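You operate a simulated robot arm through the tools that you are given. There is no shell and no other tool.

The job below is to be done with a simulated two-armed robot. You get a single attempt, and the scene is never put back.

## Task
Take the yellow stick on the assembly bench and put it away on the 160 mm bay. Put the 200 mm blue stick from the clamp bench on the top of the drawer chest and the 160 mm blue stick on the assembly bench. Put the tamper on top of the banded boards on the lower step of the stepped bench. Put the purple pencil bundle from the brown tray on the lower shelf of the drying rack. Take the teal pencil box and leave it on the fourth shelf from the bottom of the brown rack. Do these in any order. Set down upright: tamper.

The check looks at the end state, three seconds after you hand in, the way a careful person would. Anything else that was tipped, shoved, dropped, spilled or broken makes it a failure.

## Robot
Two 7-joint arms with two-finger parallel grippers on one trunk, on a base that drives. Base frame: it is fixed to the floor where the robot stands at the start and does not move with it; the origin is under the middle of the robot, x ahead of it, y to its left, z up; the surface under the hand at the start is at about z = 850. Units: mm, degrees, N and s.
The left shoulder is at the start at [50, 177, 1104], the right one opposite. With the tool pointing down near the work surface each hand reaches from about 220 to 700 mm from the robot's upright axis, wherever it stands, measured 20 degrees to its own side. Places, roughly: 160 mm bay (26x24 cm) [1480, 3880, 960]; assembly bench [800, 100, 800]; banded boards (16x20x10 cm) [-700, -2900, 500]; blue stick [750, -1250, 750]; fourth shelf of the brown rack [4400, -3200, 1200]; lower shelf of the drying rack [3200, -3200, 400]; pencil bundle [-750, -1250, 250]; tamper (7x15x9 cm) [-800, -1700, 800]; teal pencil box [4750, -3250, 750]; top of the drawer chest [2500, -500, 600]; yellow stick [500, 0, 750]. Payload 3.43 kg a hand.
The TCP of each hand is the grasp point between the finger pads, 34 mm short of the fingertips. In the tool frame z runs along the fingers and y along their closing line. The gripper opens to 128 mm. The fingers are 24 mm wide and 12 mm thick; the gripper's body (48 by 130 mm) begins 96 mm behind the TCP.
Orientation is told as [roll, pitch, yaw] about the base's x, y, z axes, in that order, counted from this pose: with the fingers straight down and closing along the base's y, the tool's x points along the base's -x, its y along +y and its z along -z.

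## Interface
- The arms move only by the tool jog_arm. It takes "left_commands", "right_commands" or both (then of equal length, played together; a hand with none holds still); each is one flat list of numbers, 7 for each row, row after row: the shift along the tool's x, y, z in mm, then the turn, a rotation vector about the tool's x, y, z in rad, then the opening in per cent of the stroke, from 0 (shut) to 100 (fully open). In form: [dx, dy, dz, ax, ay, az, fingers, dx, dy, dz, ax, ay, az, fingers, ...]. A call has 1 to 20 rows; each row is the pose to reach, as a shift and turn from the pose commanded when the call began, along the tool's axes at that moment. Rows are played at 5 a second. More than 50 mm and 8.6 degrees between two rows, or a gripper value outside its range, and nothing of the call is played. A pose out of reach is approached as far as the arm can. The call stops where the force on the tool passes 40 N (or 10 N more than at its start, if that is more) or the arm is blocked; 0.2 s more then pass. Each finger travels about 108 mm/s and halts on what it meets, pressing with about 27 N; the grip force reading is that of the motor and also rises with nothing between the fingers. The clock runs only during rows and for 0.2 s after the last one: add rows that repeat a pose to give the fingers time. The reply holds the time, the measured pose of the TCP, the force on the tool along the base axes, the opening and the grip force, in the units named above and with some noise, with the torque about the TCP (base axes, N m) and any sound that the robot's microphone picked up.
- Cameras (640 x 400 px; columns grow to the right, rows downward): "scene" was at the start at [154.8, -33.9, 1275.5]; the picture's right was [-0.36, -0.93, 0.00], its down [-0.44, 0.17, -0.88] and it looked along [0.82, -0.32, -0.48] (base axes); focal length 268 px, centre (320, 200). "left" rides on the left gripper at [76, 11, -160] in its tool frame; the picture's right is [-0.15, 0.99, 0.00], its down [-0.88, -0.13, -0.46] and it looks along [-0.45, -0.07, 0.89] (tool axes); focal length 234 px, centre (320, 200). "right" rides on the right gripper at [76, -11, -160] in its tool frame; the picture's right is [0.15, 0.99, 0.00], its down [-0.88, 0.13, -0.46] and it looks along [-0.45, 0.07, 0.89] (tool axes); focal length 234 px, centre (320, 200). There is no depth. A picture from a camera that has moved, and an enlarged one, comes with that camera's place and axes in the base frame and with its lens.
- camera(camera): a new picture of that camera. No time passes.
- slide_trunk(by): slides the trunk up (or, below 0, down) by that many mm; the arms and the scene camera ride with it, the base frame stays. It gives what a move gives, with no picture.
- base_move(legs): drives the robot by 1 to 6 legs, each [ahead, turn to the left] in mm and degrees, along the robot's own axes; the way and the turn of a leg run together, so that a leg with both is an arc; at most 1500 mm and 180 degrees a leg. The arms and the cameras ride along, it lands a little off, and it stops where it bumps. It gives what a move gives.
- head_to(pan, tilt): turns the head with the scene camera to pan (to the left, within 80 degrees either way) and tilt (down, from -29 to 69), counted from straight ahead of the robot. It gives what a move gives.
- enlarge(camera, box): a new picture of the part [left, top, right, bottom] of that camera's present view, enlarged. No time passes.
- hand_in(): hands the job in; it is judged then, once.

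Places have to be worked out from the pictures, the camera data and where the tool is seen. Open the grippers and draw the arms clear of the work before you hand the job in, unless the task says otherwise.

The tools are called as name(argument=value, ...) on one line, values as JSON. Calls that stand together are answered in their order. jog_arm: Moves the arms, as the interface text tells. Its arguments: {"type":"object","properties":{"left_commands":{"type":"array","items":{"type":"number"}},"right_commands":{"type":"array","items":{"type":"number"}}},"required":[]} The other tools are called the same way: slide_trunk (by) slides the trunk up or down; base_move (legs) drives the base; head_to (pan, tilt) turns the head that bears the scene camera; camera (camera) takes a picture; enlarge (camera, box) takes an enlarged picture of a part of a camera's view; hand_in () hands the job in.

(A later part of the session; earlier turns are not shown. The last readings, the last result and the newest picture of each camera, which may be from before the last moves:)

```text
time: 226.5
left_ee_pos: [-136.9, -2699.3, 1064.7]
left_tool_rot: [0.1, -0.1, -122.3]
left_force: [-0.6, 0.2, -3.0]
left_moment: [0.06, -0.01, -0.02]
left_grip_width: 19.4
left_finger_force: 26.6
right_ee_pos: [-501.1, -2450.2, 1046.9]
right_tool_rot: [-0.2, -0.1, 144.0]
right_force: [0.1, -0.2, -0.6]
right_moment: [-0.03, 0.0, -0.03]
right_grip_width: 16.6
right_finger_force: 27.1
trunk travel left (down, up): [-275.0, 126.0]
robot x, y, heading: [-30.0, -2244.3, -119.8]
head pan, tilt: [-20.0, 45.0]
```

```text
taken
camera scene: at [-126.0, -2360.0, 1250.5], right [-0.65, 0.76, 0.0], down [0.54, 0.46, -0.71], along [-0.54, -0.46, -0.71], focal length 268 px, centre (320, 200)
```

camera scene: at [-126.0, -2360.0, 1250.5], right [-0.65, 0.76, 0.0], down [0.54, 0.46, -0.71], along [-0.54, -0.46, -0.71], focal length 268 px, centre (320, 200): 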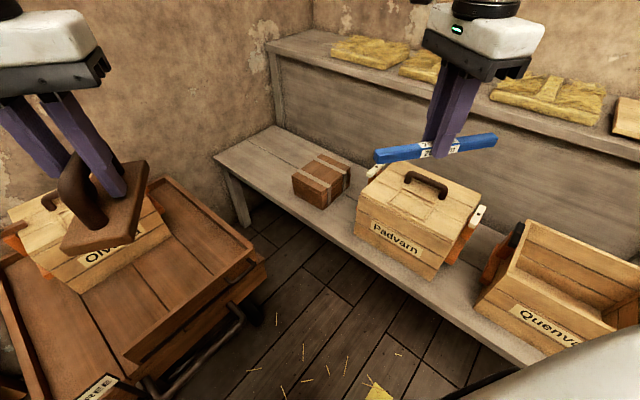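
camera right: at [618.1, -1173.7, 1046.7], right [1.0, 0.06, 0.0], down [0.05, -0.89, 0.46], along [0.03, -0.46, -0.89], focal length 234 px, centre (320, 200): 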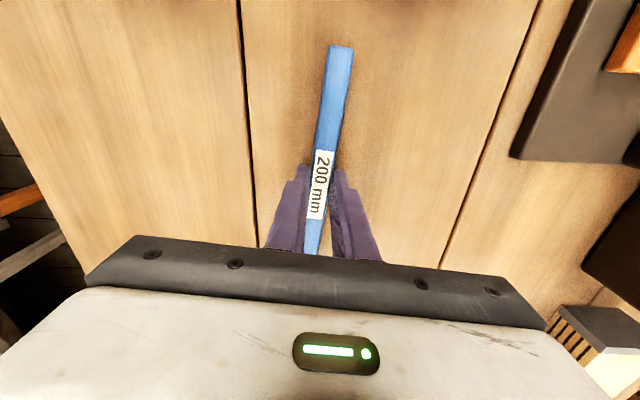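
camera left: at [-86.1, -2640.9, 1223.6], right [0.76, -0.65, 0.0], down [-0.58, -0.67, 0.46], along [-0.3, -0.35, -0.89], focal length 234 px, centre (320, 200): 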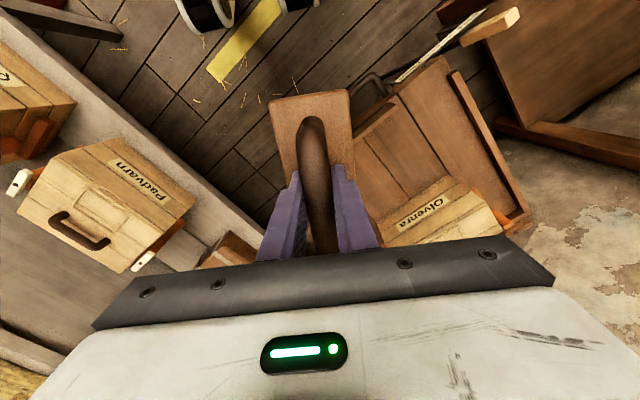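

The boards' top is about z 528, centre ≈(−812, −2934), aligned with the room axes. The cart blocks the straight approach, so I'll come diagonally. First I raise and retract the right hand with the blue stick, then drive to about (−300, −2500) heading −155°.

jog_arm(right_commands=[0, 0, -35, 0, 0, 0, 0, 0, 0, -70, 0, 0, 0, 0, -2.8, -24.9, -105, 0, 0, 0, 0, -5.6, -49.7, -140, 0, 0, 0, 0, -8.4, -74.6, -160, 0, 0, 0, 0, -11.2, -99.4, -170, 0, 0, 0, 0])

base_move(legs=[[0, -17.4], [373, 0], [0, -18]])

head_to(pan=10, tilt=45)

camera(camera="scene")

```text
time: 227.9
left_ee_pos: [-135.7, -2699.4, 1063.9]
left_tool_rot: [0.2, -0.1, -122.3]
left_force: [-0.7, 0.2, -3.5]
left_moment: [0.02, 0.0, 0.01]
left_grip_width: 19.8
left_finger_force: 27.3
right_ee_pos: [-450.9, -2362.9, 1216.5]
right_tool_rot: [-0.1, -0.1, 143.9]
right_force: [-0.4, 0.3, -0.6]
right_moment: [0.01, -0.01, -0.03]
right_grip_width: 16.6
right_finger_force: 27.3
trunk travel left (down, up): [-275.0, 126.0]
robot x, y, heading: [-27.7, -2247.8, -119.9]
head pan, tilt: [-20.0, 45.0]
```

```text
time: 232.3
left_ee_pos: [-651.5, -2808.1, 1063.7]
left_tool_rot: [0.0, 0.0, -157.6]
left_force: [-0.3, 0.7, -2.8]
left_moment: [-0.01, 0.0, 0.04]
left_grip_width: 19.2
left_finger_force: 27.0
right_ee_pos: [-715.0, -2352.6, 1216.3]
right_tool_rot: [-0.2, -0.2, 108.9]
right_force: [0.3, -0.8, -0.6]
right_moment: [0.0, 0.01, -0.01]
right_grip_width: 16.9
right_finger_force: 27.0
trunk travel left (down, up): [-275.0, 126.0]
robot x, y, heading: [-304.7, -2499.8, -155.0]
head pan, tilt: [-20.0, 45.0]
```

```text
time: 233.2
left_ee_pos: [-650.0, -2808.6, 1064.0]
left_tool_rot: [0.1, -0.1, -157.6]
left_force: [-1.0, -0.4, -2.5]
left_moment: [0.03, 0.01, 0.03]
left_grip_width: 19.3
left_finger_force: 27.7
right_ee_pos: [-714.1, -2352.0, 1216.2]
right_tool_rot: [0.0, 0.0, 108.8]
right_force: [0.2, -0.6, 0.2]
right_moment: [0.01, 0.03, 0.01]
right_grip_width: 16.9
right_finger_force: 27.2
trunk travel left (down, up): [-275.0, 126.0]
robot x, y, heading: [-302.7, -2500.9, -155.0]
head pan, tilt: [10.0, 45.0]
```

```text
taken
camera scene: at [-432.3, -2577.3, 1250.4], right [-0.57, 0.82, 0.0], down [0.58, 0.41, -0.71], along [-0.58, -0.41, -0.71], focal length 268 px, centre (320, 200)
```

scene: 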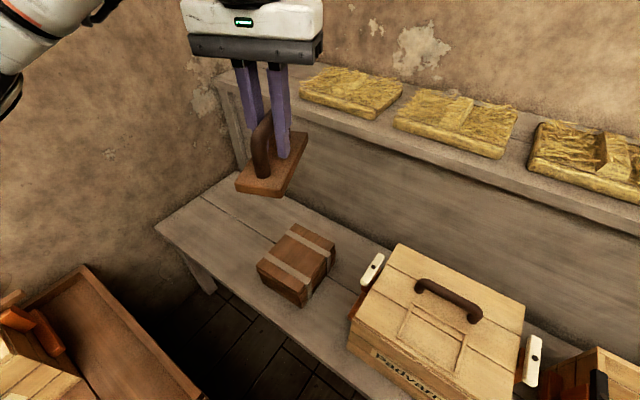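

Well placed. I zoom in on the boards for a refined position.

enlarge(camera="scene", box=[230, 205, 370, 315])

```text
3.64 times, centred on (300, 260) of scene
camera zoom: at [-432.3, -2577.3, 1250.4], right [-0.57, 0.82, 0.0], down [0.58, 0.41, -0.71], along [-0.58, -0.41, -0.71], focal length 974 px, centre (393, -18)
```

zoom: 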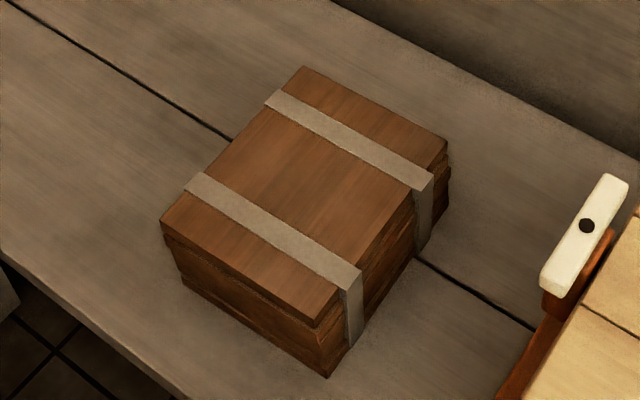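

Size and triangulation put the boards' top between z 530 and 600; I'll settle it with the wrist camera and force. I lower the trunk by 250 mm (nothing is beneath either hand that high).

slide_trunk(by=-250)

camera(camera="scene")

camera(camera="left")

```text
time: 235.8
left_ee_pos: [-651.2, -2808.6, 812.5]
left_tool_rot: [0.0, -0.1, -157.6]
left_force: [-0.5, 0.3, -3.1]
left_moment: [0.02, -0.01, 0.01]
left_grip_width: 19.4
left_finger_force: 27.5
right_ee_pos: [-714.0, -2352.2, 966.5]
right_tool_rot: [-0.2, -0.1, 108.8]
right_force: [-0.4, -0.2, -0.1]
right_moment: [0.06, 0.01, 0.01]
right_grip_width: 16.8
right_finger_force: 26.5
trunk travel left (down, up): [-25.0, 376.0]
robot x, y, heading: [-303.5, -2501.8, -155.0]
head pan, tilt: [10.0, 45.0]
```

```text
taken
camera scene: at [-432.1, -2577.4, 1000.5], right [-0.57, 0.82, 0.0], down [0.58, 0.41, -0.71], along [-0.58, -0.41, -0.71], focal length 268 px, centre (320, 200)
```

scene: 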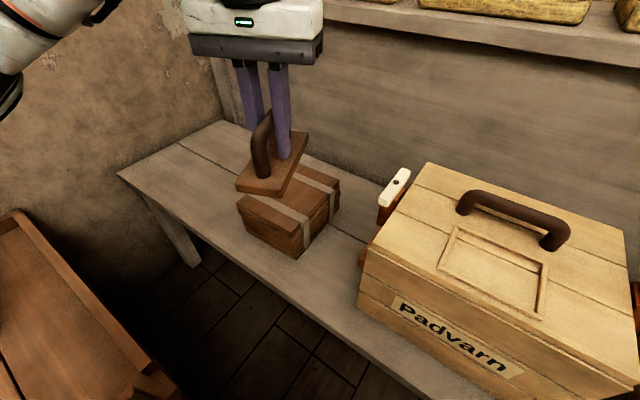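

```text
taken
camera left: at [-576.4, -2789.9, 973.8], right [0.24, -0.97, 0.0], down [-0.86, -0.21, 0.46], along [-0.44, -0.11, -0.89], focal length 234 px, centre (320, 200)
```

left: 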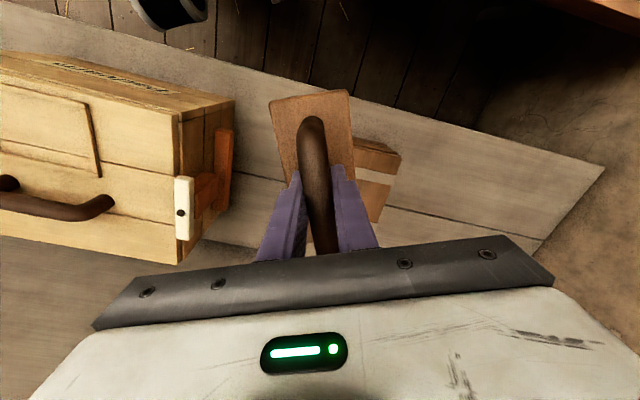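

The trunk move gives an exact vertical baseline. I zoom in on the boards again to triangulate the height.

enlarge(camera="scene", box=[220, 150, 360, 270])

```text
3.33 times, centred on (290, 210) of scene
camera zoom: at [-432.1, -2577.4, 1000.5], right [-0.57, 0.82, 0.0], down [0.58, 0.41, -0.71], along [-0.58, -0.41, -0.71], focal length 893 px, centre (420, 167)
```

zoom: 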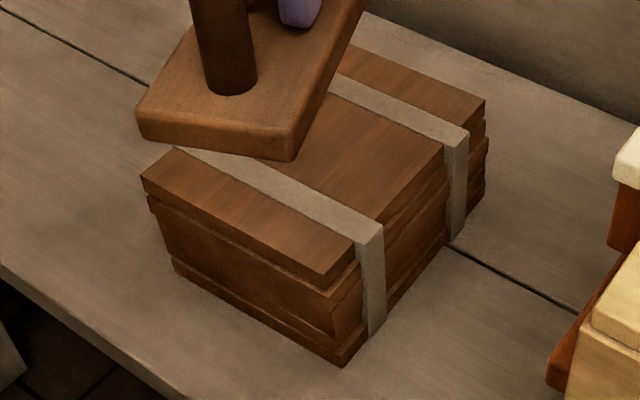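

Triangulation with the vertical baseline: boards' top z≈596, centre ≈(−748, −2880), step z≈500. I bring the tamper over the centre, aligned with the boards, and lower to about 35 mm above.

jog_arm(left_commands=[-29.2, 7.3, 0, 0, 0, 0.0978, 0, -58.5, 14.5, 0, 0, 0, 0.1955, 0, -87.7, 21.8, 0, 0, 0, 0.2933, 0, -116.9, 29, 0, 0, 0, 0.391, 0, -116.9, 29, 25, 0, 0, 0.391, 0, -116.9, 29, 50, 0, 0, 0.391, 0, -116.9, 29, 75, 0, 0, 0.391, 0, -116.9, 29, 100, 0, 0, 0.391, 0])

camera(camera="scene")

camera(camera="left")

```text
time: 237.6
left_ee_pos: [-748.6, -2881.8, 712.8]
left_tool_rot: [0.2, 0.0, -179.9]
left_force: [0.7, 0.1, -3.1]
left_moment: [-0.02, 0.0, 0.01]
left_grip_width: 19.4
left_finger_force: 26.6
right_ee_pos: [-714.7, -2353.7, 965.8]
right_tool_rot: [-0.1, -0.2, 108.8]
right_force: [0.3, 0.3, -0.4]
right_moment: [-0.03, -0.04, 0.03]
right_grip_width: 16.8
right_finger_force: 27.0
trunk travel left (down, up): [-25.0, 376.0]
robot x, y, heading: [-299.5, -2496.8, -155.2]
head pan, tilt: [10.0, 45.0]
```

```text
taken
camera scene: at [-432.2, -2577.4, 1000.5], right [-0.57, 0.82, 0.0], down [0.58, 0.41, -0.71], along [-0.58, -0.41, -0.71], focal length 268 px, centre (320, 200)
```

scene: 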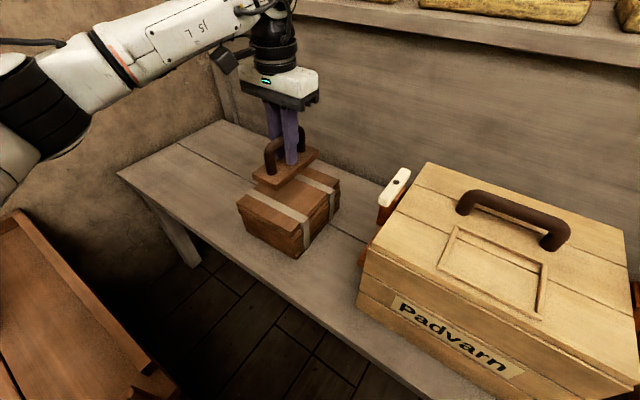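

```text
taken
camera left: at [-672.4, -2891.9, 872.9], right [-0.15, -0.99, 0.0], down [-0.88, 0.13, 0.46], along [-0.45, 0.06, -0.89], focal length 234 px, centre (320, 200)
```

left: 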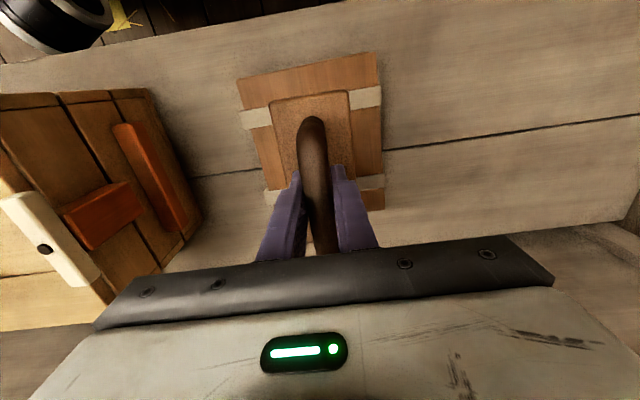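

Wrist view confirms the boards' centre at (−750, −2879). The tamper's base sits ~5 mm toward the wall of my grip, so I shift 4 mm and lower to about z 682, then feel for contact.

jog_arm(left_commands=[2, -1, 10, 0, 0, 0, 0, 4, -2, 20, 0, 0, 0, 0, 4, -2, 27, 0, 0, 0, 0, 4, -2, 31, 0, 0, 0, 0])

jog_arm(left_commands=[0, 0, 1.5, 0, 0, 0, 0, 0, 0, 3, 0, 0, 0, 0])

camera(camera="scene")

```text
time: 238.6
left_ee_pos: [-743.9, -2878.2, 682.4]
left_tool_rot: [0.1, -0.1, -179.9]
left_force: [-0.5, -0.1, -4.2]
left_moment: [-0.03, -0.01, 0.0]
left_grip_width: 19.4
left_finger_force: 27.1
right_ee_pos: [-714.3, -2353.6, 965.7]
right_tool_rot: [-0.1, -0.1, 108.8]
right_force: [-0.9, -0.5, -0.6]
right_moment: [0.0, -0.02, -0.01]
right_grip_width: 16.8
right_finger_force: 27.4
trunk travel left (down, up): [-25.0, 376.0]
robot x, y, heading: [-298.9, -2501.0, -155.0]
head pan, tilt: [10.0, 45.0]
```

```text
time: 239.2
left_ee_pos: [-743.4, -2877.8, 679.2]
left_tool_rot: [0.0, -0.1, -180.0]
left_force: [1.0, 0.3, -2.4]
left_moment: [0.0, -0.03, -0.02]
left_grip_width: 19.2
left_finger_force: 27.3
right_ee_pos: [-714.2, -2354.3, 966.9]
right_tool_rot: [-0.2, -0.1, 108.9]
right_force: [0.6, 0.6, 0.3]
right_moment: [0.01, -0.02, -0.02]
right_grip_width: 16.7
right_finger_force: 26.5
trunk travel left (down, up): [-25.0, 376.0]
robot x, y, heading: [-303.2, -2502.4, -155.1]
head pan, tilt: [10.0, 45.0]
```

```text
taken
camera scene: at [-432.2, -2577.4, 1000.4], right [-0.57, 0.82, 0.0], down [0.58, 0.41, -0.71], along [-0.58, -0.41, -0.71], focal length 268 px, centre (320, 200)
```

scene: 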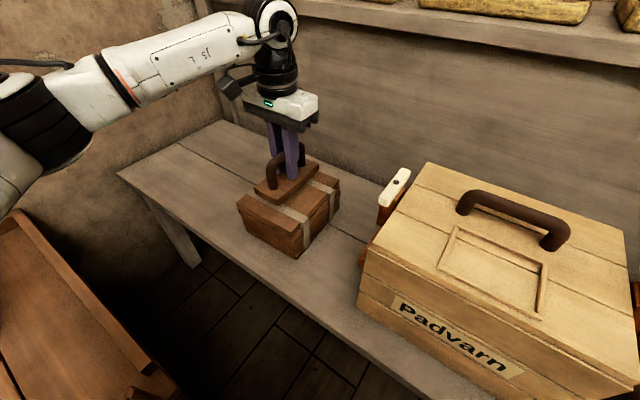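

No contact yet at z 679; I continue in 2–3 mm steps.

jog_arm(left_commands=[0, 0, 1.3, 0, 0, 0, 0, 0, 0, 2.5, 0, 0, 0, 0])

jog_arm(left_commands=[0, 0, 1, 0, 0, 0, 0, 0, 0, 2, 0, 0, 0, 0])

enlarge(camera="scene", box=[220, 120, 360, 240])

```text
time: 239.8
left_ee_pos: [-744.6, -2878.5, 677.1]
left_tool_rot: [0.1, 0.0, -180.1]
left_force: [-0.3, 0.3, -4.0]
left_moment: [0.02, -0.03, 0.01]
left_grip_width: 19.5
left_finger_force: 27.2
right_ee_pos: [-715.1, -2353.6, 966.0]
right_tool_rot: [-0.1, 0.0, 108.9]
right_force: [0.4, 0.2, 0.3]
right_moment: [-0.01, 0.02, 0.01]
right_grip_width: 16.8
right_finger_force: 27.4
trunk travel left (down, up): [-25.0, 376.0]
robot x, y, heading: [-302.7, -2504.8, -155.0]
head pan, tilt: [10.0, 45.0]
```

```text
time: 240.4
left_ee_pos: [-744.1, -2878.1, 675.7]
left_tool_rot: [0.1, 0.0, -180.0]
left_force: [-0.6, 0.7, -3.3]
left_moment: [0.01, -0.02, -0.02]
left_grip_width: 19.6
left_finger_force: 26.7
right_ee_pos: [-714.3, -2353.2, 966.6]
right_tool_rot: [-0.1, -0.2, 108.8]
right_force: [0.2, 0.0, -0.4]
right_moment: [0.01, 0.0, 0.02]
right_grip_width: 16.5
right_finger_force: 26.7
trunk travel left (down, up): [-25.0, 376.0]
robot x, y, heading: [-298.2, -2497.2, -154.8]
head pan, tilt: [10.0, 45.0]
```

```text
3.33 times, centred on (290, 180) of scene
camera zoom: at [-432.2, -2577.4, 1000.4], right [-0.57, 0.82, 0.0], down [0.58, 0.41, -0.71], along [-0.58, -0.41, -0.71], focal length 893 px, centre (420, 267)
```

zoom: 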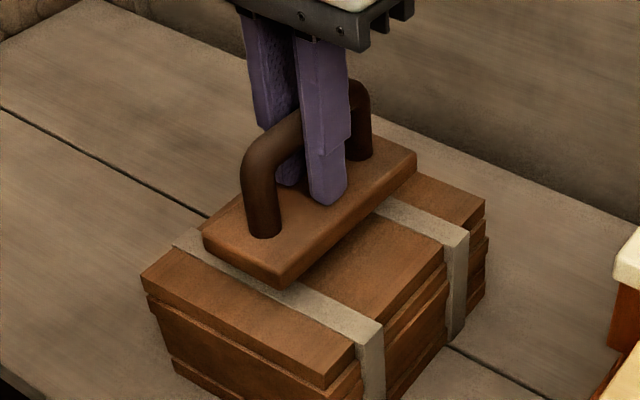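

Still hovering by about a centimetre. I keep lowering.

jog_arm(left_commands=[0, 0, 1.5, 0, 0, 0, 0, 0, 0, 3, 0, 0, 0, 0])

jog_arm(left_commands=[0, 0, 1.5, 0, 0, 0, 0, 0, 0, 3, 0, 0, 0, 0])

jog_arm(left_commands=[0, 0, 1, 0, 0, 0, 0, 0, 0, 2, 0, 0, 0, 0])

```text
time: 241.0
left_ee_pos: [-743.5, -2877.2, 672.3]
left_tool_rot: [0.2, 0.1, -180.0]
left_force: [0.1, -0.1, -3.6]
left_moment: [0.01, -0.01, 0.02]
left_grip_width: 19.5
left_finger_force: 27.5
right_ee_pos: [-714.8, -2352.8, 964.6]
right_tool_rot: [-0.1, -0.1, 108.8]
right_force: [-0.1, -0.3, -1.0]
right_moment: [-0.02, 0.03, -0.01]
right_grip_width: 16.9
right_finger_force: 26.9
trunk travel left (down, up): [-25.0, 376.0]
robot x, y, heading: [-300.5, -2498.1, -155.0]
head pan, tilt: [10.0, 45.0]
```

```text
time: 241.6
left_ee_pos: [-745.2, -2878.4, 668.9]
left_tool_rot: [0.1, 0.0, -180.0]
left_force: [0.5, 1.5, -2.5]
left_moment: [-0.01, 0.01, -0.02]
left_grip_width: 19.3
left_finger_force: 27.7
right_ee_pos: [-714.3, -2352.4, 965.6]
right_tool_rot: [-0.1, -0.2, 108.8]
right_force: [-0.6, 1.0, -0.8]
right_moment: [-0.03, 0.0, -0.01]
right_grip_width: 16.6
right_finger_force: 26.4
trunk travel left (down, up): [-25.0, 376.0]
robot x, y, heading: [-301.5, -2496.6, -155.2]
head pan, tilt: [10.0, 45.0]
```

```text
time: 242.2
left_ee_pos: [-744.6, -2878.9, 666.3]
left_tool_rot: [0.1, 0.1, -180.0]
left_force: [1.1, 0.1, -3.4]
left_moment: [-0.02, -0.03, -0.02]
left_grip_width: 19.3
left_finger_force: 27.0
right_ee_pos: [-714.4, -2352.0, 967.3]
right_tool_rot: [-0.1, -0.1, 108.8]
right_force: [-0.1, -0.4, 0.4]
right_moment: [-0.01, 0.0, -0.01]
right_grip_width: 16.5
right_finger_force: 26.9
trunk travel left (down, up): [-25.0, 376.0]
robot x, y, heading: [-304.0, -2499.7, -155.1]
head pan, tilt: [10.0, 45.0]
```

enlarge(camera="scene", box=[220, 120, 360, 240])

jog_arm(left_commands=[0, 0, 1, 0, 0, 0, 0, 0, 0, 2, 0, 0, 0, 0])

jog_arm(left_commands=[0, 0, 1, 0, 0, 0, 0, 0, 0, 2, 0, 0, 0, 0])

```text
3.33 times, centred on (290, 180) of scene
camera zoom: at [-432.2, -2577.4, 1000.4], right [-0.57, 0.82, 0.0], down [0.58, 0.41, -0.71], along [-0.58, -0.41, -0.71], focal length 893 px, centre (420, 267)
```

zoom: 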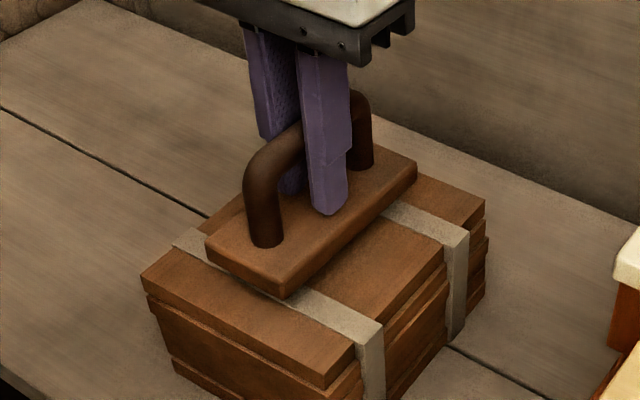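

```text
time: 242.8
left_ee_pos: [-743.5, -2879.0, 664.9]
left_tool_rot: [0.1, 0.0, -179.8]
left_force: [0.5, 0.1, -2.9]
left_moment: [0.0, 0.02, -0.01]
left_grip_width: 19.6
left_finger_force: 26.7
right_ee_pos: [-715.3, -2353.2, 965.5]
right_tool_rot: [-0.2, 0.0, 108.9]
right_force: [-0.6, 0.0, -0.4]
right_moment: [-0.02, 0.02, 0.0]
right_grip_width: 16.8
right_finger_force: 26.5
trunk travel left (down, up): [-25.0, 376.0]
robot x, y, heading: [-300.8, -2505.0, -155.0]
head pan, tilt: [10.0, 45.0]
```

```text
time: 243.4
left_ee_pos: [-744.2, -2881.1, 663.9]
left_tool_rot: [0.1, 0.0, -180.0]
left_force: [0.0, 0.0, -2.5]
left_moment: [-0.03, -0.02, -0.01]
left_grip_width: 19.4
left_finger_force: 27.2
right_ee_pos: [-714.5, -2353.1, 965.8]
right_tool_rot: [-0.1, -0.2, 108.8]
right_force: [-0.1, -0.7, -1.0]
right_moment: [-0.02, 0.02, -0.03]
right_grip_width: 16.8
right_finger_force: 27.0
trunk travel left (down, up): [-25.0, 376.0]
robot x, y, heading: [-302.6, -2499.2, -155.0]
head pan, tilt: [10.0, 45.0]
```

Close, but still hanging free (Fz ≈ −3). Further down in small steps.

jog_arm(left_commands=[0, 0, 1, 0, 0, 0, 0, 0, 0, 2, 0, 0, 0, 0])

jog_arm(left_commands=[0, 0, 1, 0, 0, 0, 0, 0, 0, 2, 0, 0, 0, 0])

jog_arm(left_commands=[0, 0, 1, 0, 0, 0, 0, 0, 0, 2, 0, 0, 0, 0])

enlarge(camera="scene", box=[220, 120, 360, 240])

```text
time: 244.0
left_ee_pos: [-744.0, -2879.5, 660.0]
left_tool_rot: [0.0, 0.0, -179.9]
left_force: [-0.9, 1.5, -3.2]
left_moment: [0.02, -0.04, -0.03]
left_grip_width: 19.5
left_finger_force: 27.0
right_ee_pos: [-713.9, -2352.5, 966.0]
right_tool_rot: [-0.1, -0.1, 108.8]
right_force: [0.7, 0.0, -0.2]
right_moment: [-0.04, -0.02, 0.02]
right_grip_width: 16.6
right_finger_force: 26.7
trunk travel left (down, up): [-25.0, 376.0]
robot x, y, heading: [-300.1, -2500.2, -155.1]
head pan, tilt: [10.0, 45.0]
```

```text
time: 244.6
left_ee_pos: [-744.4, -2878.2, 659.7]
left_tool_rot: [0.0, 0.0, -180.0]
left_force: [0.1, -0.4, -2.4]
left_moment: [0.01, -0.01, 0.02]
left_grip_width: 19.3
left_finger_force: 27.6
right_ee_pos: [-715.2, -2353.7, 965.8]
right_tool_rot: [-0.1, -0.1, 108.8]
right_force: [0.0, -0.8, -0.5]
right_moment: [0.0, 0.04, 0.03]
right_grip_width: 16.9
right_finger_force: 27.0
trunk travel left (down, up): [-25.0, 376.0]
robot x, y, heading: [-305.2, -2501.8, -154.9]
head pan, tilt: [10.0, 45.0]
```

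```text
time: 245.2
left_ee_pos: [-745.0, -2879.3, 656.6]
left_tool_rot: [0.2, 0.0, -180.0]
left_force: [-0.3, -0.5, -3.2]
left_moment: [0.05, 0.0, -0.01]
left_grip_width: 19.5
left_finger_force: 26.8
right_ee_pos: [-716.2, -2352.6, 965.8]
right_tool_rot: [-0.1, -0.1, 108.9]
right_force: [0.8, 0.5, 0.1]
right_moment: [-0.02, 0.03, -0.02]
right_grip_width: 16.9
right_finger_force: 27.1
trunk travel left (down, up): [-25.0, 376.0]
robot x, y, heading: [-303.0, -2500.0, -154.9]
head pan, tilt: [10.0, 45.0]
```

```text
3.33 times, centred on (290, 180) of scene
camera zoom: at [-432.2, -2577.4, 1000.4], right [-0.57, 0.82, 0.0], down [0.58, 0.41, -0.71], along [-0.58, -0.41, -0.71], focal length 893 px, centre (420, 267)
```

zoom: 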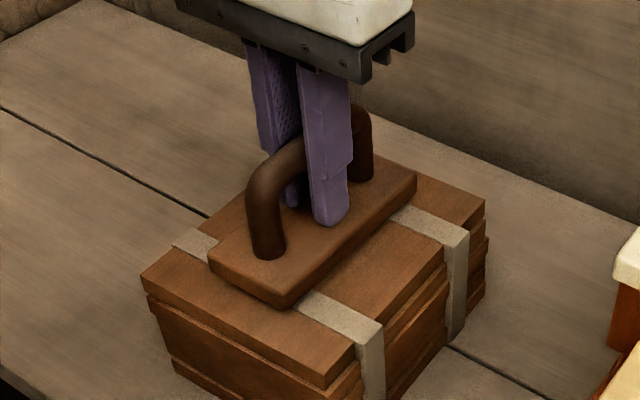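

The gap is nearly gone. Continuing with small steps until the force changes.

jog_arm(left_commands=[0, 0, 1, 0, 0, 0, 0, 0, 0, 2, 0, 0, 0, 0])

jog_arm(left_commands=[0, 0, 1, 0, 0, 0, 0, 0, 0, 2, 0, 0, 0, 0])

jog_arm(left_commands=[0, 0, 0.7, 0, 0, 0, 0, 0, 0, 1.5, 0, 0, 0, 0])

```text
time: 245.8
left_ee_pos: [-745.3, -2878.7, 655.1]
left_tool_rot: [0.1, 0.0, -180.1]
left_force: [0.0, 0.0, -3.1]
left_moment: [0.0, -0.02, 0.01]
left_grip_width: 19.5
left_finger_force: 26.7
right_ee_pos: [-714.4, -2353.8, 966.3]
right_tool_rot: [-0.1, 0.0, 108.8]
right_force: [-0.6, 0.7, -0.6]
right_moment: [0.03, -0.02, 0.02]
right_grip_width: 16.6
right_finger_force: 26.7
trunk travel left (down, up): [-25.0, 376.0]
robot x, y, heading: [-302.9, -2500.0, -155.2]
head pan, tilt: [10.0, 45.0]
```

```text
time: 246.4
left_ee_pos: [-743.9, -2879.3, 653.0]
left_tool_rot: [0.0, 0.0, -180.0]
left_force: [-0.4, 1.6, -3.6]
left_moment: [0.02, 0.01, 0.02]
left_grip_width: 19.3
left_finger_force: 27.1
right_ee_pos: [-714.4, -2352.7, 966.4]
right_tool_rot: [-0.1, -0.1, 108.8]
right_force: [-0.4, -0.5, -0.2]
right_moment: [0.03, 0.02, -0.02]
right_grip_width: 16.8
right_finger_force: 27.2
trunk travel left (down, up): [-25.0, 376.0]
robot x, y, heading: [-300.3, -2499.6, -155.2]
head pan, tilt: [10.0, 45.0]
```

```text
time: 247.0
left_ee_pos: [-743.8, -2878.6, 650.9]
left_tool_rot: [0.1, 0.0, -180.0]
left_force: [-0.4, 0.3, -3.2]
left_moment: [0.01, -0.04, 0.0]
left_grip_width: 19.3
left_finger_force: 27.8
right_ee_pos: [-714.8, -2352.8, 965.8]
right_tool_rot: [0.0, -0.1, 108.8]
right_force: [-0.2, 0.5, -1.1]
right_moment: [-0.02, 0.03, 0.01]
right_grip_width: 16.7
right_finger_force: 27.2
trunk travel left (down, up): [-25.0, 376.0]
robot x, y, heading: [-301.7, -2499.9, -154.8]
head pan, tilt: [10.0, 45.0]
```

enlarge(camera="scene", box=[240, 150, 340, 220])

camera(camera="left")

```text
5.71 times, centred on (290, 185) of scene
camera zoom: at [-432.2, -2577.4, 1000.4], right [-0.57, 0.82, 0.0], down [0.58, 0.41, -0.71], along [-0.58, -0.41, -0.71], focal length 1530 px, centre (491, 286)
```

zoom: 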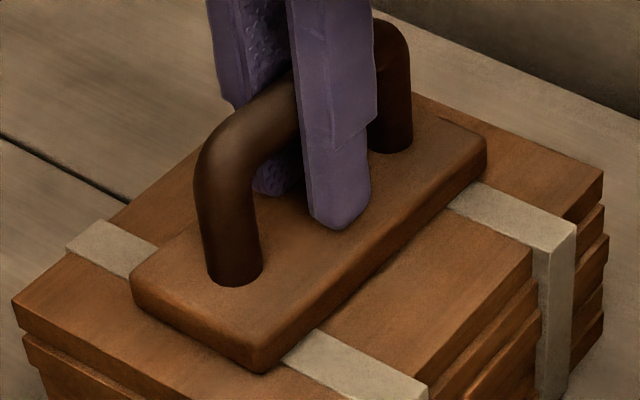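

```text
taken
camera left: at [-667.8, -2889.3, 811.8], right [-0.15, -0.99, 0.0], down [-0.88, 0.13, 0.46], along [-0.45, 0.06, -0.89], focal length 234 px, centre (320, 200)
```

left: 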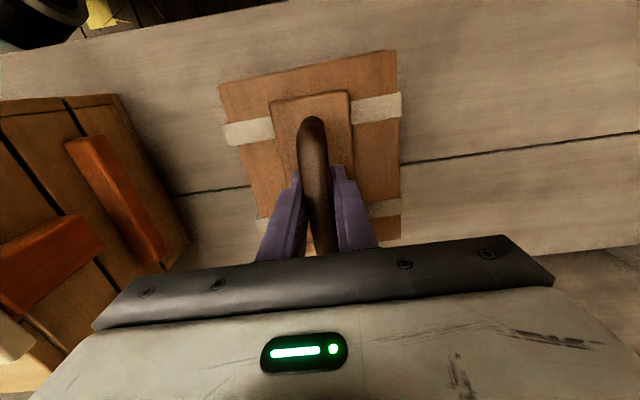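

Geometry says the base bottom is within a few millimetres of the boards. I keep stepping down.

jog_arm(left_commands=[0, 0, 1, 0, 0, 0, 0, 0, 0, 2, 0, 0, 0, 0])

jog_arm(left_commands=[0, 0, 1, 0, 0, 0, 0, 0, 0, 2, 0, 0, 0, 0])

jog_arm(left_commands=[0, 0, 0.7, 0, 0, 0, 0, 0, 0, 1.5, 0, 0, 0, 0])

```text
time: 247.6
left_ee_pos: [-745.3, -2878.9, 650.4]
left_tool_rot: [0.1, -0.1, -180.0]
left_force: [0.0, 0.3, -0.6]
left_moment: [-0.03, 0.11, 0.0]
left_grip_width: 19.4
left_finger_force: 26.9
right_ee_pos: [-714.3, -2353.0, 966.1]
right_tool_rot: [-0.1, -0.2, 108.8]
right_force: [0.7, 0.0, -0.3]
right_moment: [0.01, 0.0, -0.01]
right_grip_width: 16.9
right_finger_force: 27.0
trunk travel left (down, up): [-25.0, 376.0]
robot x, y, heading: [-299.9, -2500.6, -155.1]
head pan, tilt: [10.0, 45.0]
```

```text
time: 248.2
left_ee_pos: [-743.9, -2878.7, 649.8]
left_tool_rot: [0.2, -0.3, -179.9]
left_force: [2.0, -1.9, 8.7]
left_moment: [0.06, -0.34, -0.03]
left_grip_width: 19.4
left_finger_force: 27.1
right_ee_pos: [-713.0, -2352.6, 967.1]
right_tool_rot: [0.0, -0.1, 108.7]
right_force: [0.3, -0.2, -0.5]
right_moment: [0.02, 0.0, -0.01]
right_grip_width: 16.8
right_finger_force: 26.7
trunk travel left (down, up): [-25.0, 376.0]
robot x, y, heading: [-301.2, -2504.1, -155.0]
head pan, tilt: [10.0, 45.0]
```

```text
time: 248.8
left_ee_pos: [-744.3, -2878.9, 649.7]
left_tool_rot: [0.3, -0.3, -179.9]
left_force: [6.2, -3.1, 22.1]
left_moment: [0.05, -0.27, 0.0]
left_grip_width: 19.4
left_finger_force: 27.2
right_ee_pos: [-712.0, -2352.9, 966.8]
right_tool_rot: [0.2, 0.0, 108.7]
right_force: [-0.7, -0.1, 0.1]
right_moment: [-0.03, -0.01, -0.05]
right_grip_width: 16.6
right_finger_force: 26.8
trunk travel left (down, up): [-25.0, 376.0]
robot x, y, heading: [-300.1, -2499.5, -155.0]
head pan, tilt: [10.0, 45.0]
```

Seated (22 N). I ease back 2 mm, open the fingers and lift straight off the handle.

jog_arm(left_commands=[0, 0, -1.8, 0, 0, 0, 0, 0, 0, -2, 0, 0, 0, 10, 0, 0, -2, 0, 0, 0, 25, 0, 0, -2, 0, 0, 0, 45, 0, 0, -2, 0, 0, 0, 45, 0, 0, -15, 0, 0, 0, 45, 0, 0, -40, 0, 0, 0, 45, 0, 0, -80, 0, 0, 0, 45, 0, 0, -120, 0, 0, 0, 45, 0, 0, -160, 0, 0, 0, 45])

camera(camera="scene")

camera(camera="left")

```text
time: 251.0
left_ee_pos: [-743.2, -2877.1, 806.8]
left_tool_rot: [0.1, 0.0, -180.1]
left_force: [-0.6, 0.4, 0.2]
left_moment: [0.01, -0.02, 0.0]
left_grip_width: 57.5
left_finger_force: 0.1
right_ee_pos: [-714.5, -2352.5, 965.8]
right_tool_rot: [-0.1, 0.0, 108.9]
right_force: [-0.2, -0.6, 0.3]
right_moment: [-0.01, 0.01, -0.02]
right_grip_width: 16.9
right_finger_force: 26.6
trunk travel left (down, up): [-25.0, 376.0]
robot x, y, heading: [-307.9, -2499.4, -155.4]
head pan, tilt: [10.0, 45.0]
```

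```text
taken
camera scene: at [-432.0, -2577.2, 1000.5], right [-0.57, 0.82, 0.0], down [0.58, 0.41, -0.71], along [-0.58, -0.41, -0.71], focal length 268 px, centre (320, 200)
```

scene: 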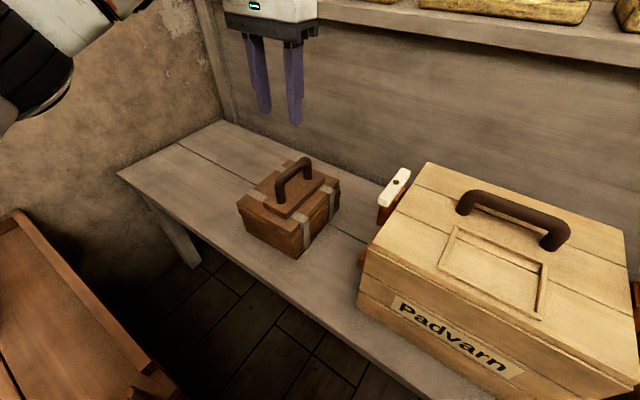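

```text
taken
camera left: at [-667.3, -2888.6, 967.2], right [-0.15, -0.99, 0.0], down [-0.88, 0.13, 0.46], along [-0.45, 0.06, -0.89], focal length 234 px, centre (320, 200)
```

left: 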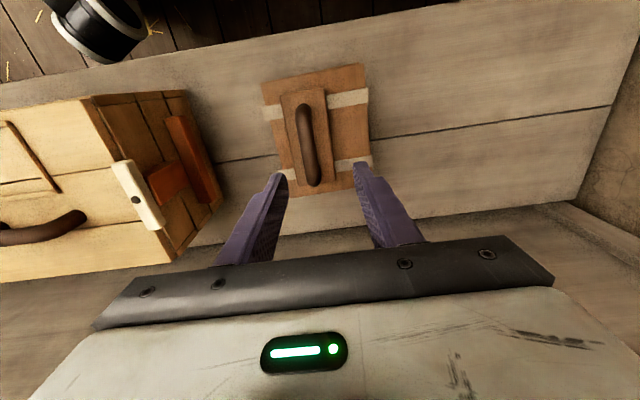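

The tamper stands upright on the boards. I raise the trunk again, pull the left hand in, and head back to the aisle beside the orange bench's lower shelf.

slide_trunk(by=250)

jog_arm(left_commands=[24.4, -8.2, 0, 0, 0, -0.0873, 45, 48.8, -16.4, 0, 0, 0, -0.1745, 45, 73.2, -24.6, 0, 0, 0, -0.2618, 45, 97.6, -32.8, 0, 0, 0, -0.349, 45, 122, -41, 0, 0, 0, -0.4363, 45])

base_move(legs=[[-330, 0], [0, -115], [1060, 0], [0, 90]])

head_to(pan=15, tilt=40)

camera(camera="scene")

```text
time: 253.6
left_ee_pos: [-743.9, -2877.5, 1056.3]
left_tool_rot: [0.2, 0.0, -180.1]
left_force: [-0.3, -0.3, 0.3]
left_moment: [0.02, -0.02, -0.02]
left_grip_width: 57.5
left_finger_force: 0.0
right_ee_pos: [-714.7, -2352.8, 1215.7]
right_tool_rot: [0.0, -0.2, 108.8]
right_force: [0.1, -0.2, 0.8]
right_moment: [0.02, -0.01, -0.03]
right_grip_width: 16.8
right_finger_force: 27.4
trunk travel left (down, up): [-275.0, 126.0]
robot x, y, heading: [-301.5, -2502.3, -154.9]
head pan, tilt: [10.0, 45.0]
```

```text
time: 254.8
left_ee_pos: [-620.9, -2838.3, 1057.5]
left_tool_rot: [0.1, -0.1, -155.0]
left_force: [-1.2, -0.5, -0.3]
left_moment: [0.02, -0.04, 0.0]
left_grip_width: 57.4
left_finger_force: 0.0
right_ee_pos: [-713.8, -2352.3, 1216.2]
right_tool_rot: [0.0, -0.2, 108.8]
right_force: [-0.4, 0.7, -0.1]
right_moment: [-0.02, -0.01, -0.02]
right_grip_width: 16.9
right_finger_force: 26.3
trunk travel left (down, up): [-275.0, 126.0]
robot x, y, heading: [-306.3, -2500.6, -155.1]
head pan, tilt: [10.0, 45.0]
```

```text
time: 270.7
left_ee_pos: [-438.0, -1473.2, 1056.0]
left_tool_rot: [0.1, -0.1, -179.6]
left_force: [-0.8, 0.7, 1.1]
left_moment: [0.01, -0.06, 0.02]
left_grip_width: 57.5
left_finger_force: 0.1
right_ee_pos: [-321.2, -993.8, 1217.4]
right_tool_rot: [-0.1, 0.0, 84.1]
right_force: [0.1, -0.8, -0.5]
right_moment: [0.02, 0.0, -0.01]
right_grip_width: 17.3
right_finger_force: 26.9
trunk travel left (down, up): [-275.0, 126.0]
robot x, y, heading: [-7.4, -1298.3, -179.5]
head pan, tilt: [10.0, 45.0]
```

```text
time: 271.3
left_ee_pos: [-438.7, -1473.2, 1057.0]
left_tool_rot: [0.1, -0.1, -179.5]
left_force: [0.4, -0.7, -0.4]
left_moment: [-0.03, -0.01, -0.03]
left_grip_width: 57.7
left_finger_force: 0.1
right_ee_pos: [-319.9, -994.0, 1215.9]
right_tool_rot: [-0.2, -0.2, 84.1]
right_force: [-1.4, -0.3, -1.0]
right_moment: [-0.03, -0.02, -0.02]
right_grip_width: 16.8
right_finger_force: 27.0
trunk travel left (down, up): [-275.0, 126.0]
robot x, y, heading: [-8.8, -1295.3, -179.6]
head pan, tilt: [15.0, 40.0]
```

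```text
taken
camera scene: at [-159.1, -1323.3, 1257.7], right [-0.27, 0.96, 0.0], down [0.62, 0.17, -0.77], along [-0.74, -0.2, -0.64], focal length 268 px, centre (320, 200)
```

scene: 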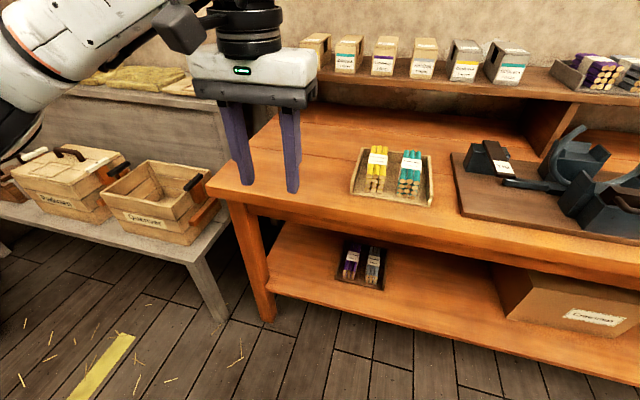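

I can see the brown tray with the purple and grey bundles. I lower the trunk by 250 mm for a better look at the lower shelf.

slide_trunk(by=-250)

camera(camera="scene")

head_to(pan=10, tilt=35)

enlarge(camera="scene", box=[240, 160, 440, 285])

```text
time: 273.9
left_ee_pos: [-439.1, -1472.7, 806.6]
left_tool_rot: [0.1, -0.1, -179.6]
left_force: [0.6, 0.1, 0.2]
left_moment: [-0.01, 0.01, 0.04]
left_grip_width: 57.4
left_finger_force: 0.1
right_ee_pos: [-320.9, -993.5, 966.0]
right_tool_rot: [-0.1, -0.2, 84.1]
right_force: [0.4, -0.5, 0.6]
right_moment: [0.0, -0.02, -0.01]
right_grip_width: 17.2
right_finger_force: 26.9
trunk travel left (down, up): [-25.0, 376.0]
robot x, y, heading: [-11.3, -1298.5, -179.5]
head pan, tilt: [15.0, 40.0]
```

```text
taken
camera scene: at [-159.0, -1323.3, 1007.8], right [-0.27, 0.96, 0.0], down [0.62, 0.17, -0.77], along [-0.74, -0.2, -0.64], focal length 268 px, centre (320, 200)
```

scene: 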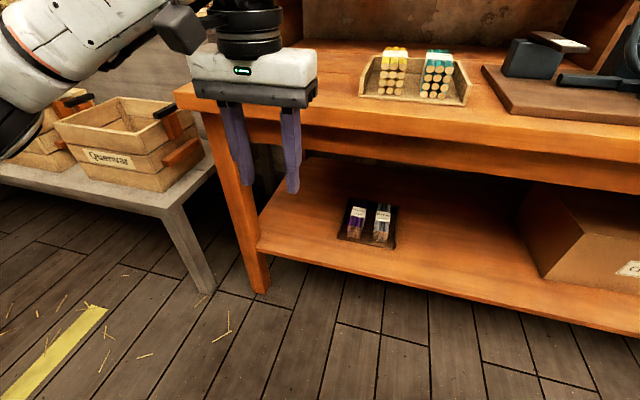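

```text
time: 274.6
left_ee_pos: [-437.9, -1473.4, 806.8]
left_tool_rot: [0.1, 0.0, -179.6]
left_force: [0.9, 0.4, -0.6]
left_moment: [0.02, 0.03, 0.0]
left_grip_width: 57.8
left_finger_force: 0.1
right_ee_pos: [-321.0, -993.0, 965.1]
right_tool_rot: [-0.1, -0.1, 84.0]
right_force: [-0.3, 0.0, 0.2]
right_moment: [0.01, -0.01, -0.01]
right_grip_width: 16.7
right_finger_force: 27.1
trunk travel left (down, up): [-25.0, 376.0]
robot x, y, heading: [-6.5, -1298.7, -179.5]
head pan, tilt: [10.0, 35.0]
```

```text
3.20 times, centred on (340, 222) of scene
camera zoom: at [-163.7, -1316.7, 1015.3], right [-0.18, 0.98, 0.0], down [0.56, 0.1, -0.82], along [-0.81, -0.15, -0.57], focal length 857 px, centre (256, 128)
```

zoom: 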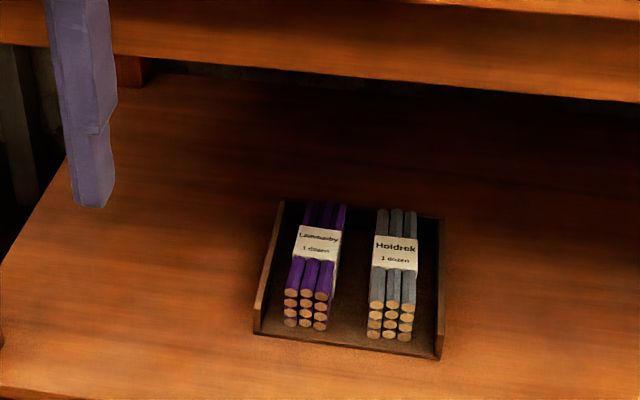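

Tray floor is about z 316; the purple bundle is ~47 mm wide, ~65 mm tall, from x≈−787 to −914 at y≈−1377, with tray walls ~40 mm high. I take the left hand down into a leaning low pose in the free aisle.

jog_arm(left_commands=[-7.7, -10.8, 36.3, 0.0022, -0.0873, 0.0053, 58, -15.4, -21.7, 72.7, 0.0044, -0.1745, 0.0107, 58, -23.1, -32.5, 109, 0.0066, -0.2618, 0.016, 58, -30.8, -43.3, 145.3, 0.0088, -0.349, 0.0213, 58, -38.5, -54.2, 181.7, 0.0111, -0.4363, 0.0267, 58, -46.2, -65, 218, 0.0133, -0.5235, 0.032, 58, -53.9, -75.8, 254.3, 0.0155, -0.6108, 0.0373, 58, -61.6, -86.7, 290.7, 0.0177, -0.698, 0.0427, 58, -69.3, -97.5, 327, 0.0199, -0.7853, 0.048, 58])

camera(camera="left")

camera(camera="scene")

```text
time: 276.6
left_ee_pos: [-508.8, -1375.6, 479.8]
left_tool_rot: [0.2, -45.2, 177.3]
left_force: [-0.9, -0.8, -0.7]
left_moment: [0.0, 0.03, -0.01]
left_grip_width: 74.4
left_finger_force: 0.0
right_ee_pos: [-320.5, -993.5, 966.2]
right_tool_rot: [-0.1, -0.1, 84.1]
right_force: [0.3, -0.2, -0.3]
right_moment: [-0.03, 0.03, -0.03]
right_grip_width: 16.8
right_finger_force: 26.8
trunk travel left (down, up): [-25.0, 376.0]
robot x, y, heading: [-8.8, -1300.4, -179.3]
head pan, tilt: [10.0, 35.0]
```

```text
taken
camera left: at [-342.8, -1393.9, 538.8], right [-0.15, -0.98, 0.11], down [-0.29, 0.15, 0.95], along [-0.95, 0.11, -0.31], focal length 234 px, centre (320, 200)
```

left: 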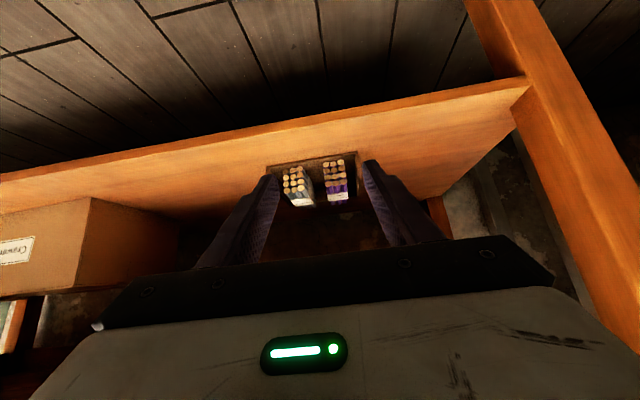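

```text
taken
camera scene: at [-163.6, -1316.3, 1015.4], right [-0.18, 0.98, 0.0], down [0.56, 0.1, -0.82], along [-0.81, -0.15, -0.57], focal length 268 px, centre (320, 200)
```

scene: 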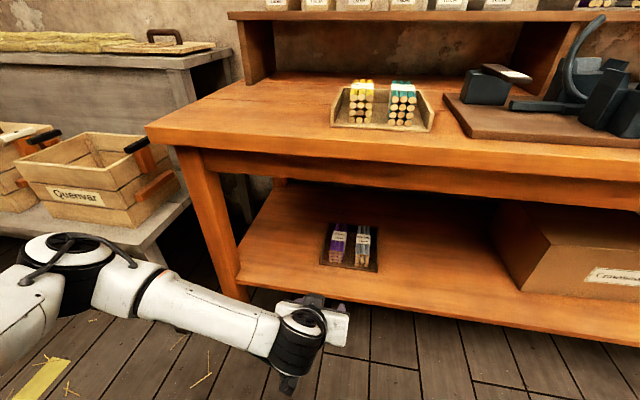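

The leaning pose is good; triangulating, the bundle's front face is at about (−806, −1377, 330), top z≈354. I roll forward 220 mm, which brings the hand's fingers in under the bench top.

base_move(legs=[[220, 0]])

camera(camera="left")

camera(camera="scene")

```text
time: 278.2
left_ee_pos: [-728.6, -1376.2, 480.3]
left_tool_rot: [0.1, -45.0, 177.4]
left_force: [-0.2, -0.1, 1.5]
left_moment: [0.01, -0.03, 0.0]
left_grip_width: 73.8
left_finger_force: 0.0
right_ee_pos: [-538.7, -994.8, 966.6]
right_tool_rot: [0.0, -0.1, 84.0]
right_force: [-0.3, 0.7, -0.2]
right_moment: [0.01, 0.04, 0.0]
right_grip_width: 17.0
right_finger_force: 27.4
trunk travel left (down, up): [-25.0, 376.0]
robot x, y, heading: [-226.7, -1304.2, -179.7]
head pan, tilt: [10.0, 35.0]
```

```text
taken
camera left: at [-561.9, -1395.0, 539.2], right [-0.15, -0.98, 0.11], down [-0.29, 0.15, 0.95], along [-0.94, 0.11, -0.31], focal length 234 px, centre (320, 200)
```

left: 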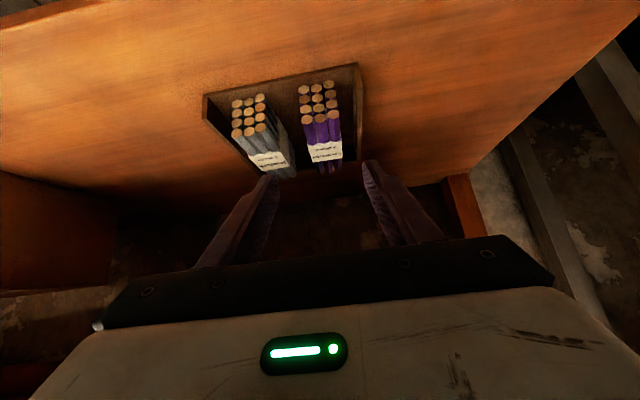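

```text
taken
camera scene: at [-382.8, -1317.7, 1015.3], right [-0.18, 0.98, 0.0], down [0.56, 0.1, -0.82], along [-0.81, -0.15, -0.57], focal length 268 px, centre (320, 200)
```

scene: 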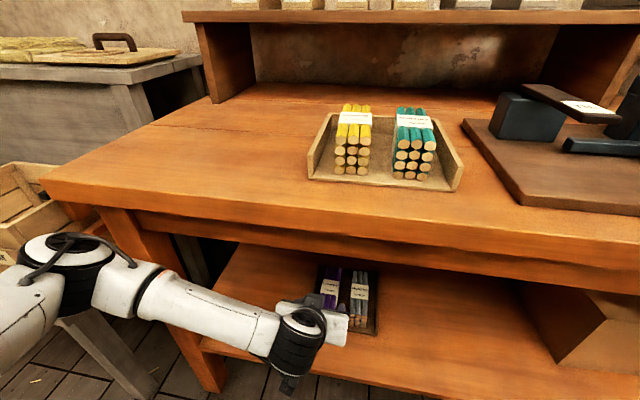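

The wrist camera now sees the tray clearly. I zoom in on it.

enlarge(camera="left", box=[190, 50, 390, 190])

```text
2.86 times, centred on (290, 120) of left
camera zoom: at [-561.9, -1395.0, 539.2], right [-0.15, -0.98, 0.11], down [-0.29, 0.15, 0.95], along [-0.94, 0.11, -0.31], focal length 669 px, centre (406, 429)
```

zoom: 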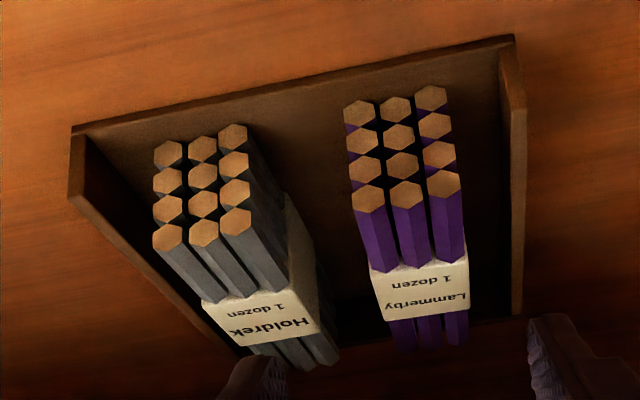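

Refined: bundle axis runs from (−806, −1378) to (−957, −1368), z 300–360; tray wall at y≈−1427 and grey bundle at y≈−1308 leave room for the fingers. I slide the hand in along its own axis, first partway for a check.

jog_arm(left_commands=[-1, 2, 10, 0.0148, 0, 0.0148, 56, -2, 2, 30, 0.0148, 0, 0.0148, 56, -3, 2, 55, 0.0148, 0, 0.0148, 56, -4, 2, 80, 0.0148, 0, 0.0148, 56, -5, 2, 105, 0.0148, 0, 0.0148, 56])

camera(camera="left")

camera(camera="scene")

```text
time: 279.4
left_ee_pos: [-806.1, -1375.0, 408.1]
left_tool_rot: [0.2, -45.1, 176.1]
left_force: [-0.5, -0.2, 0.1]
left_moment: [0.0, 0.0, 0.0]
left_grip_width: 71.7
left_finger_force: 0.0
right_ee_pos: [-538.2, -994.5, 966.2]
right_tool_rot: [0.0, -0.1, 84.1]
right_force: [-0.2, -0.5, 0.3]
right_moment: [0.01, 0.01, -0.01]
right_grip_width: 16.6
right_finger_force: 27.1
trunk travel left (down, up): [-25.0, 376.0]
robot x, y, heading: [-228.5, -1301.6, -179.8]
head pan, tilt: [10.0, 35.0]
```

```text
taken
camera left: at [-640.3, -1397.2, 468.2], right [-0.17, -0.98, 0.11], down [-0.29, 0.15, 0.94], along [-0.94, 0.13, -0.31], focal length 234 px, centre (320, 200)
```

left: 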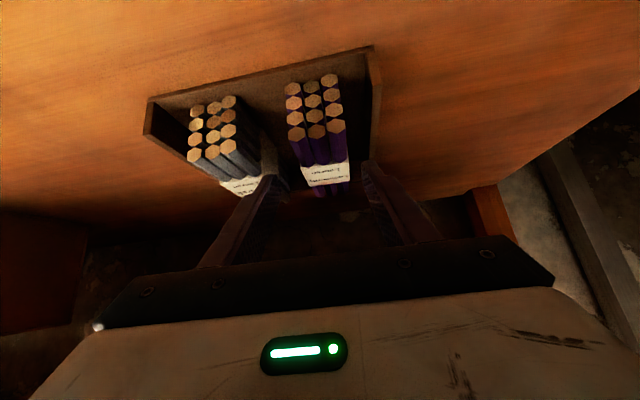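

```text
taken
camera scene: at [-382.8, -1317.7, 1015.3], right [-0.18, 0.98, 0.0], down [0.56, 0.1, -0.82], along [-0.81, -0.15, -0.57], focal length 268 px, centre (320, 200)
```

scene: 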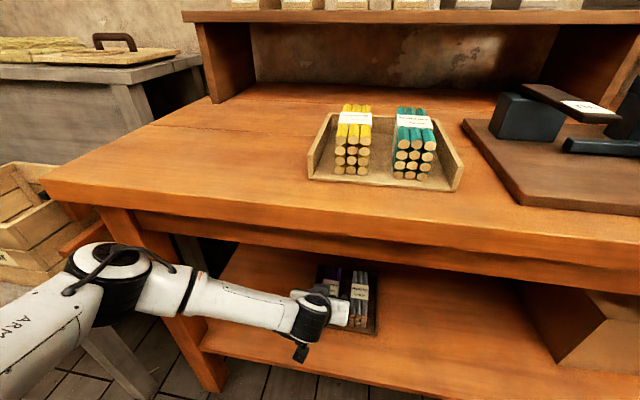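

I zoom in to check lateral alignment before going deeper.

enlarge(camera="left", box=[220, 60, 420, 240])

```text
2.22 times, centred on (320, 150) of left
camera zoom: at [-640.3, -1397.2, 468.2], right [-0.17, -0.98, 0.11], down [-0.29, 0.15, 0.94], along [-0.94, 0.13, -0.31], focal length 520 px, centre (320, 311)
```

zoom: 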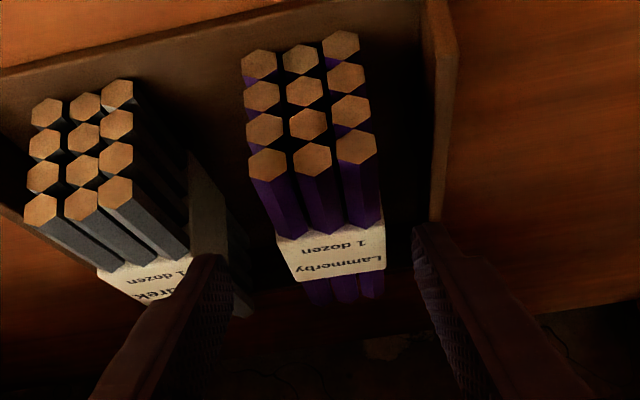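

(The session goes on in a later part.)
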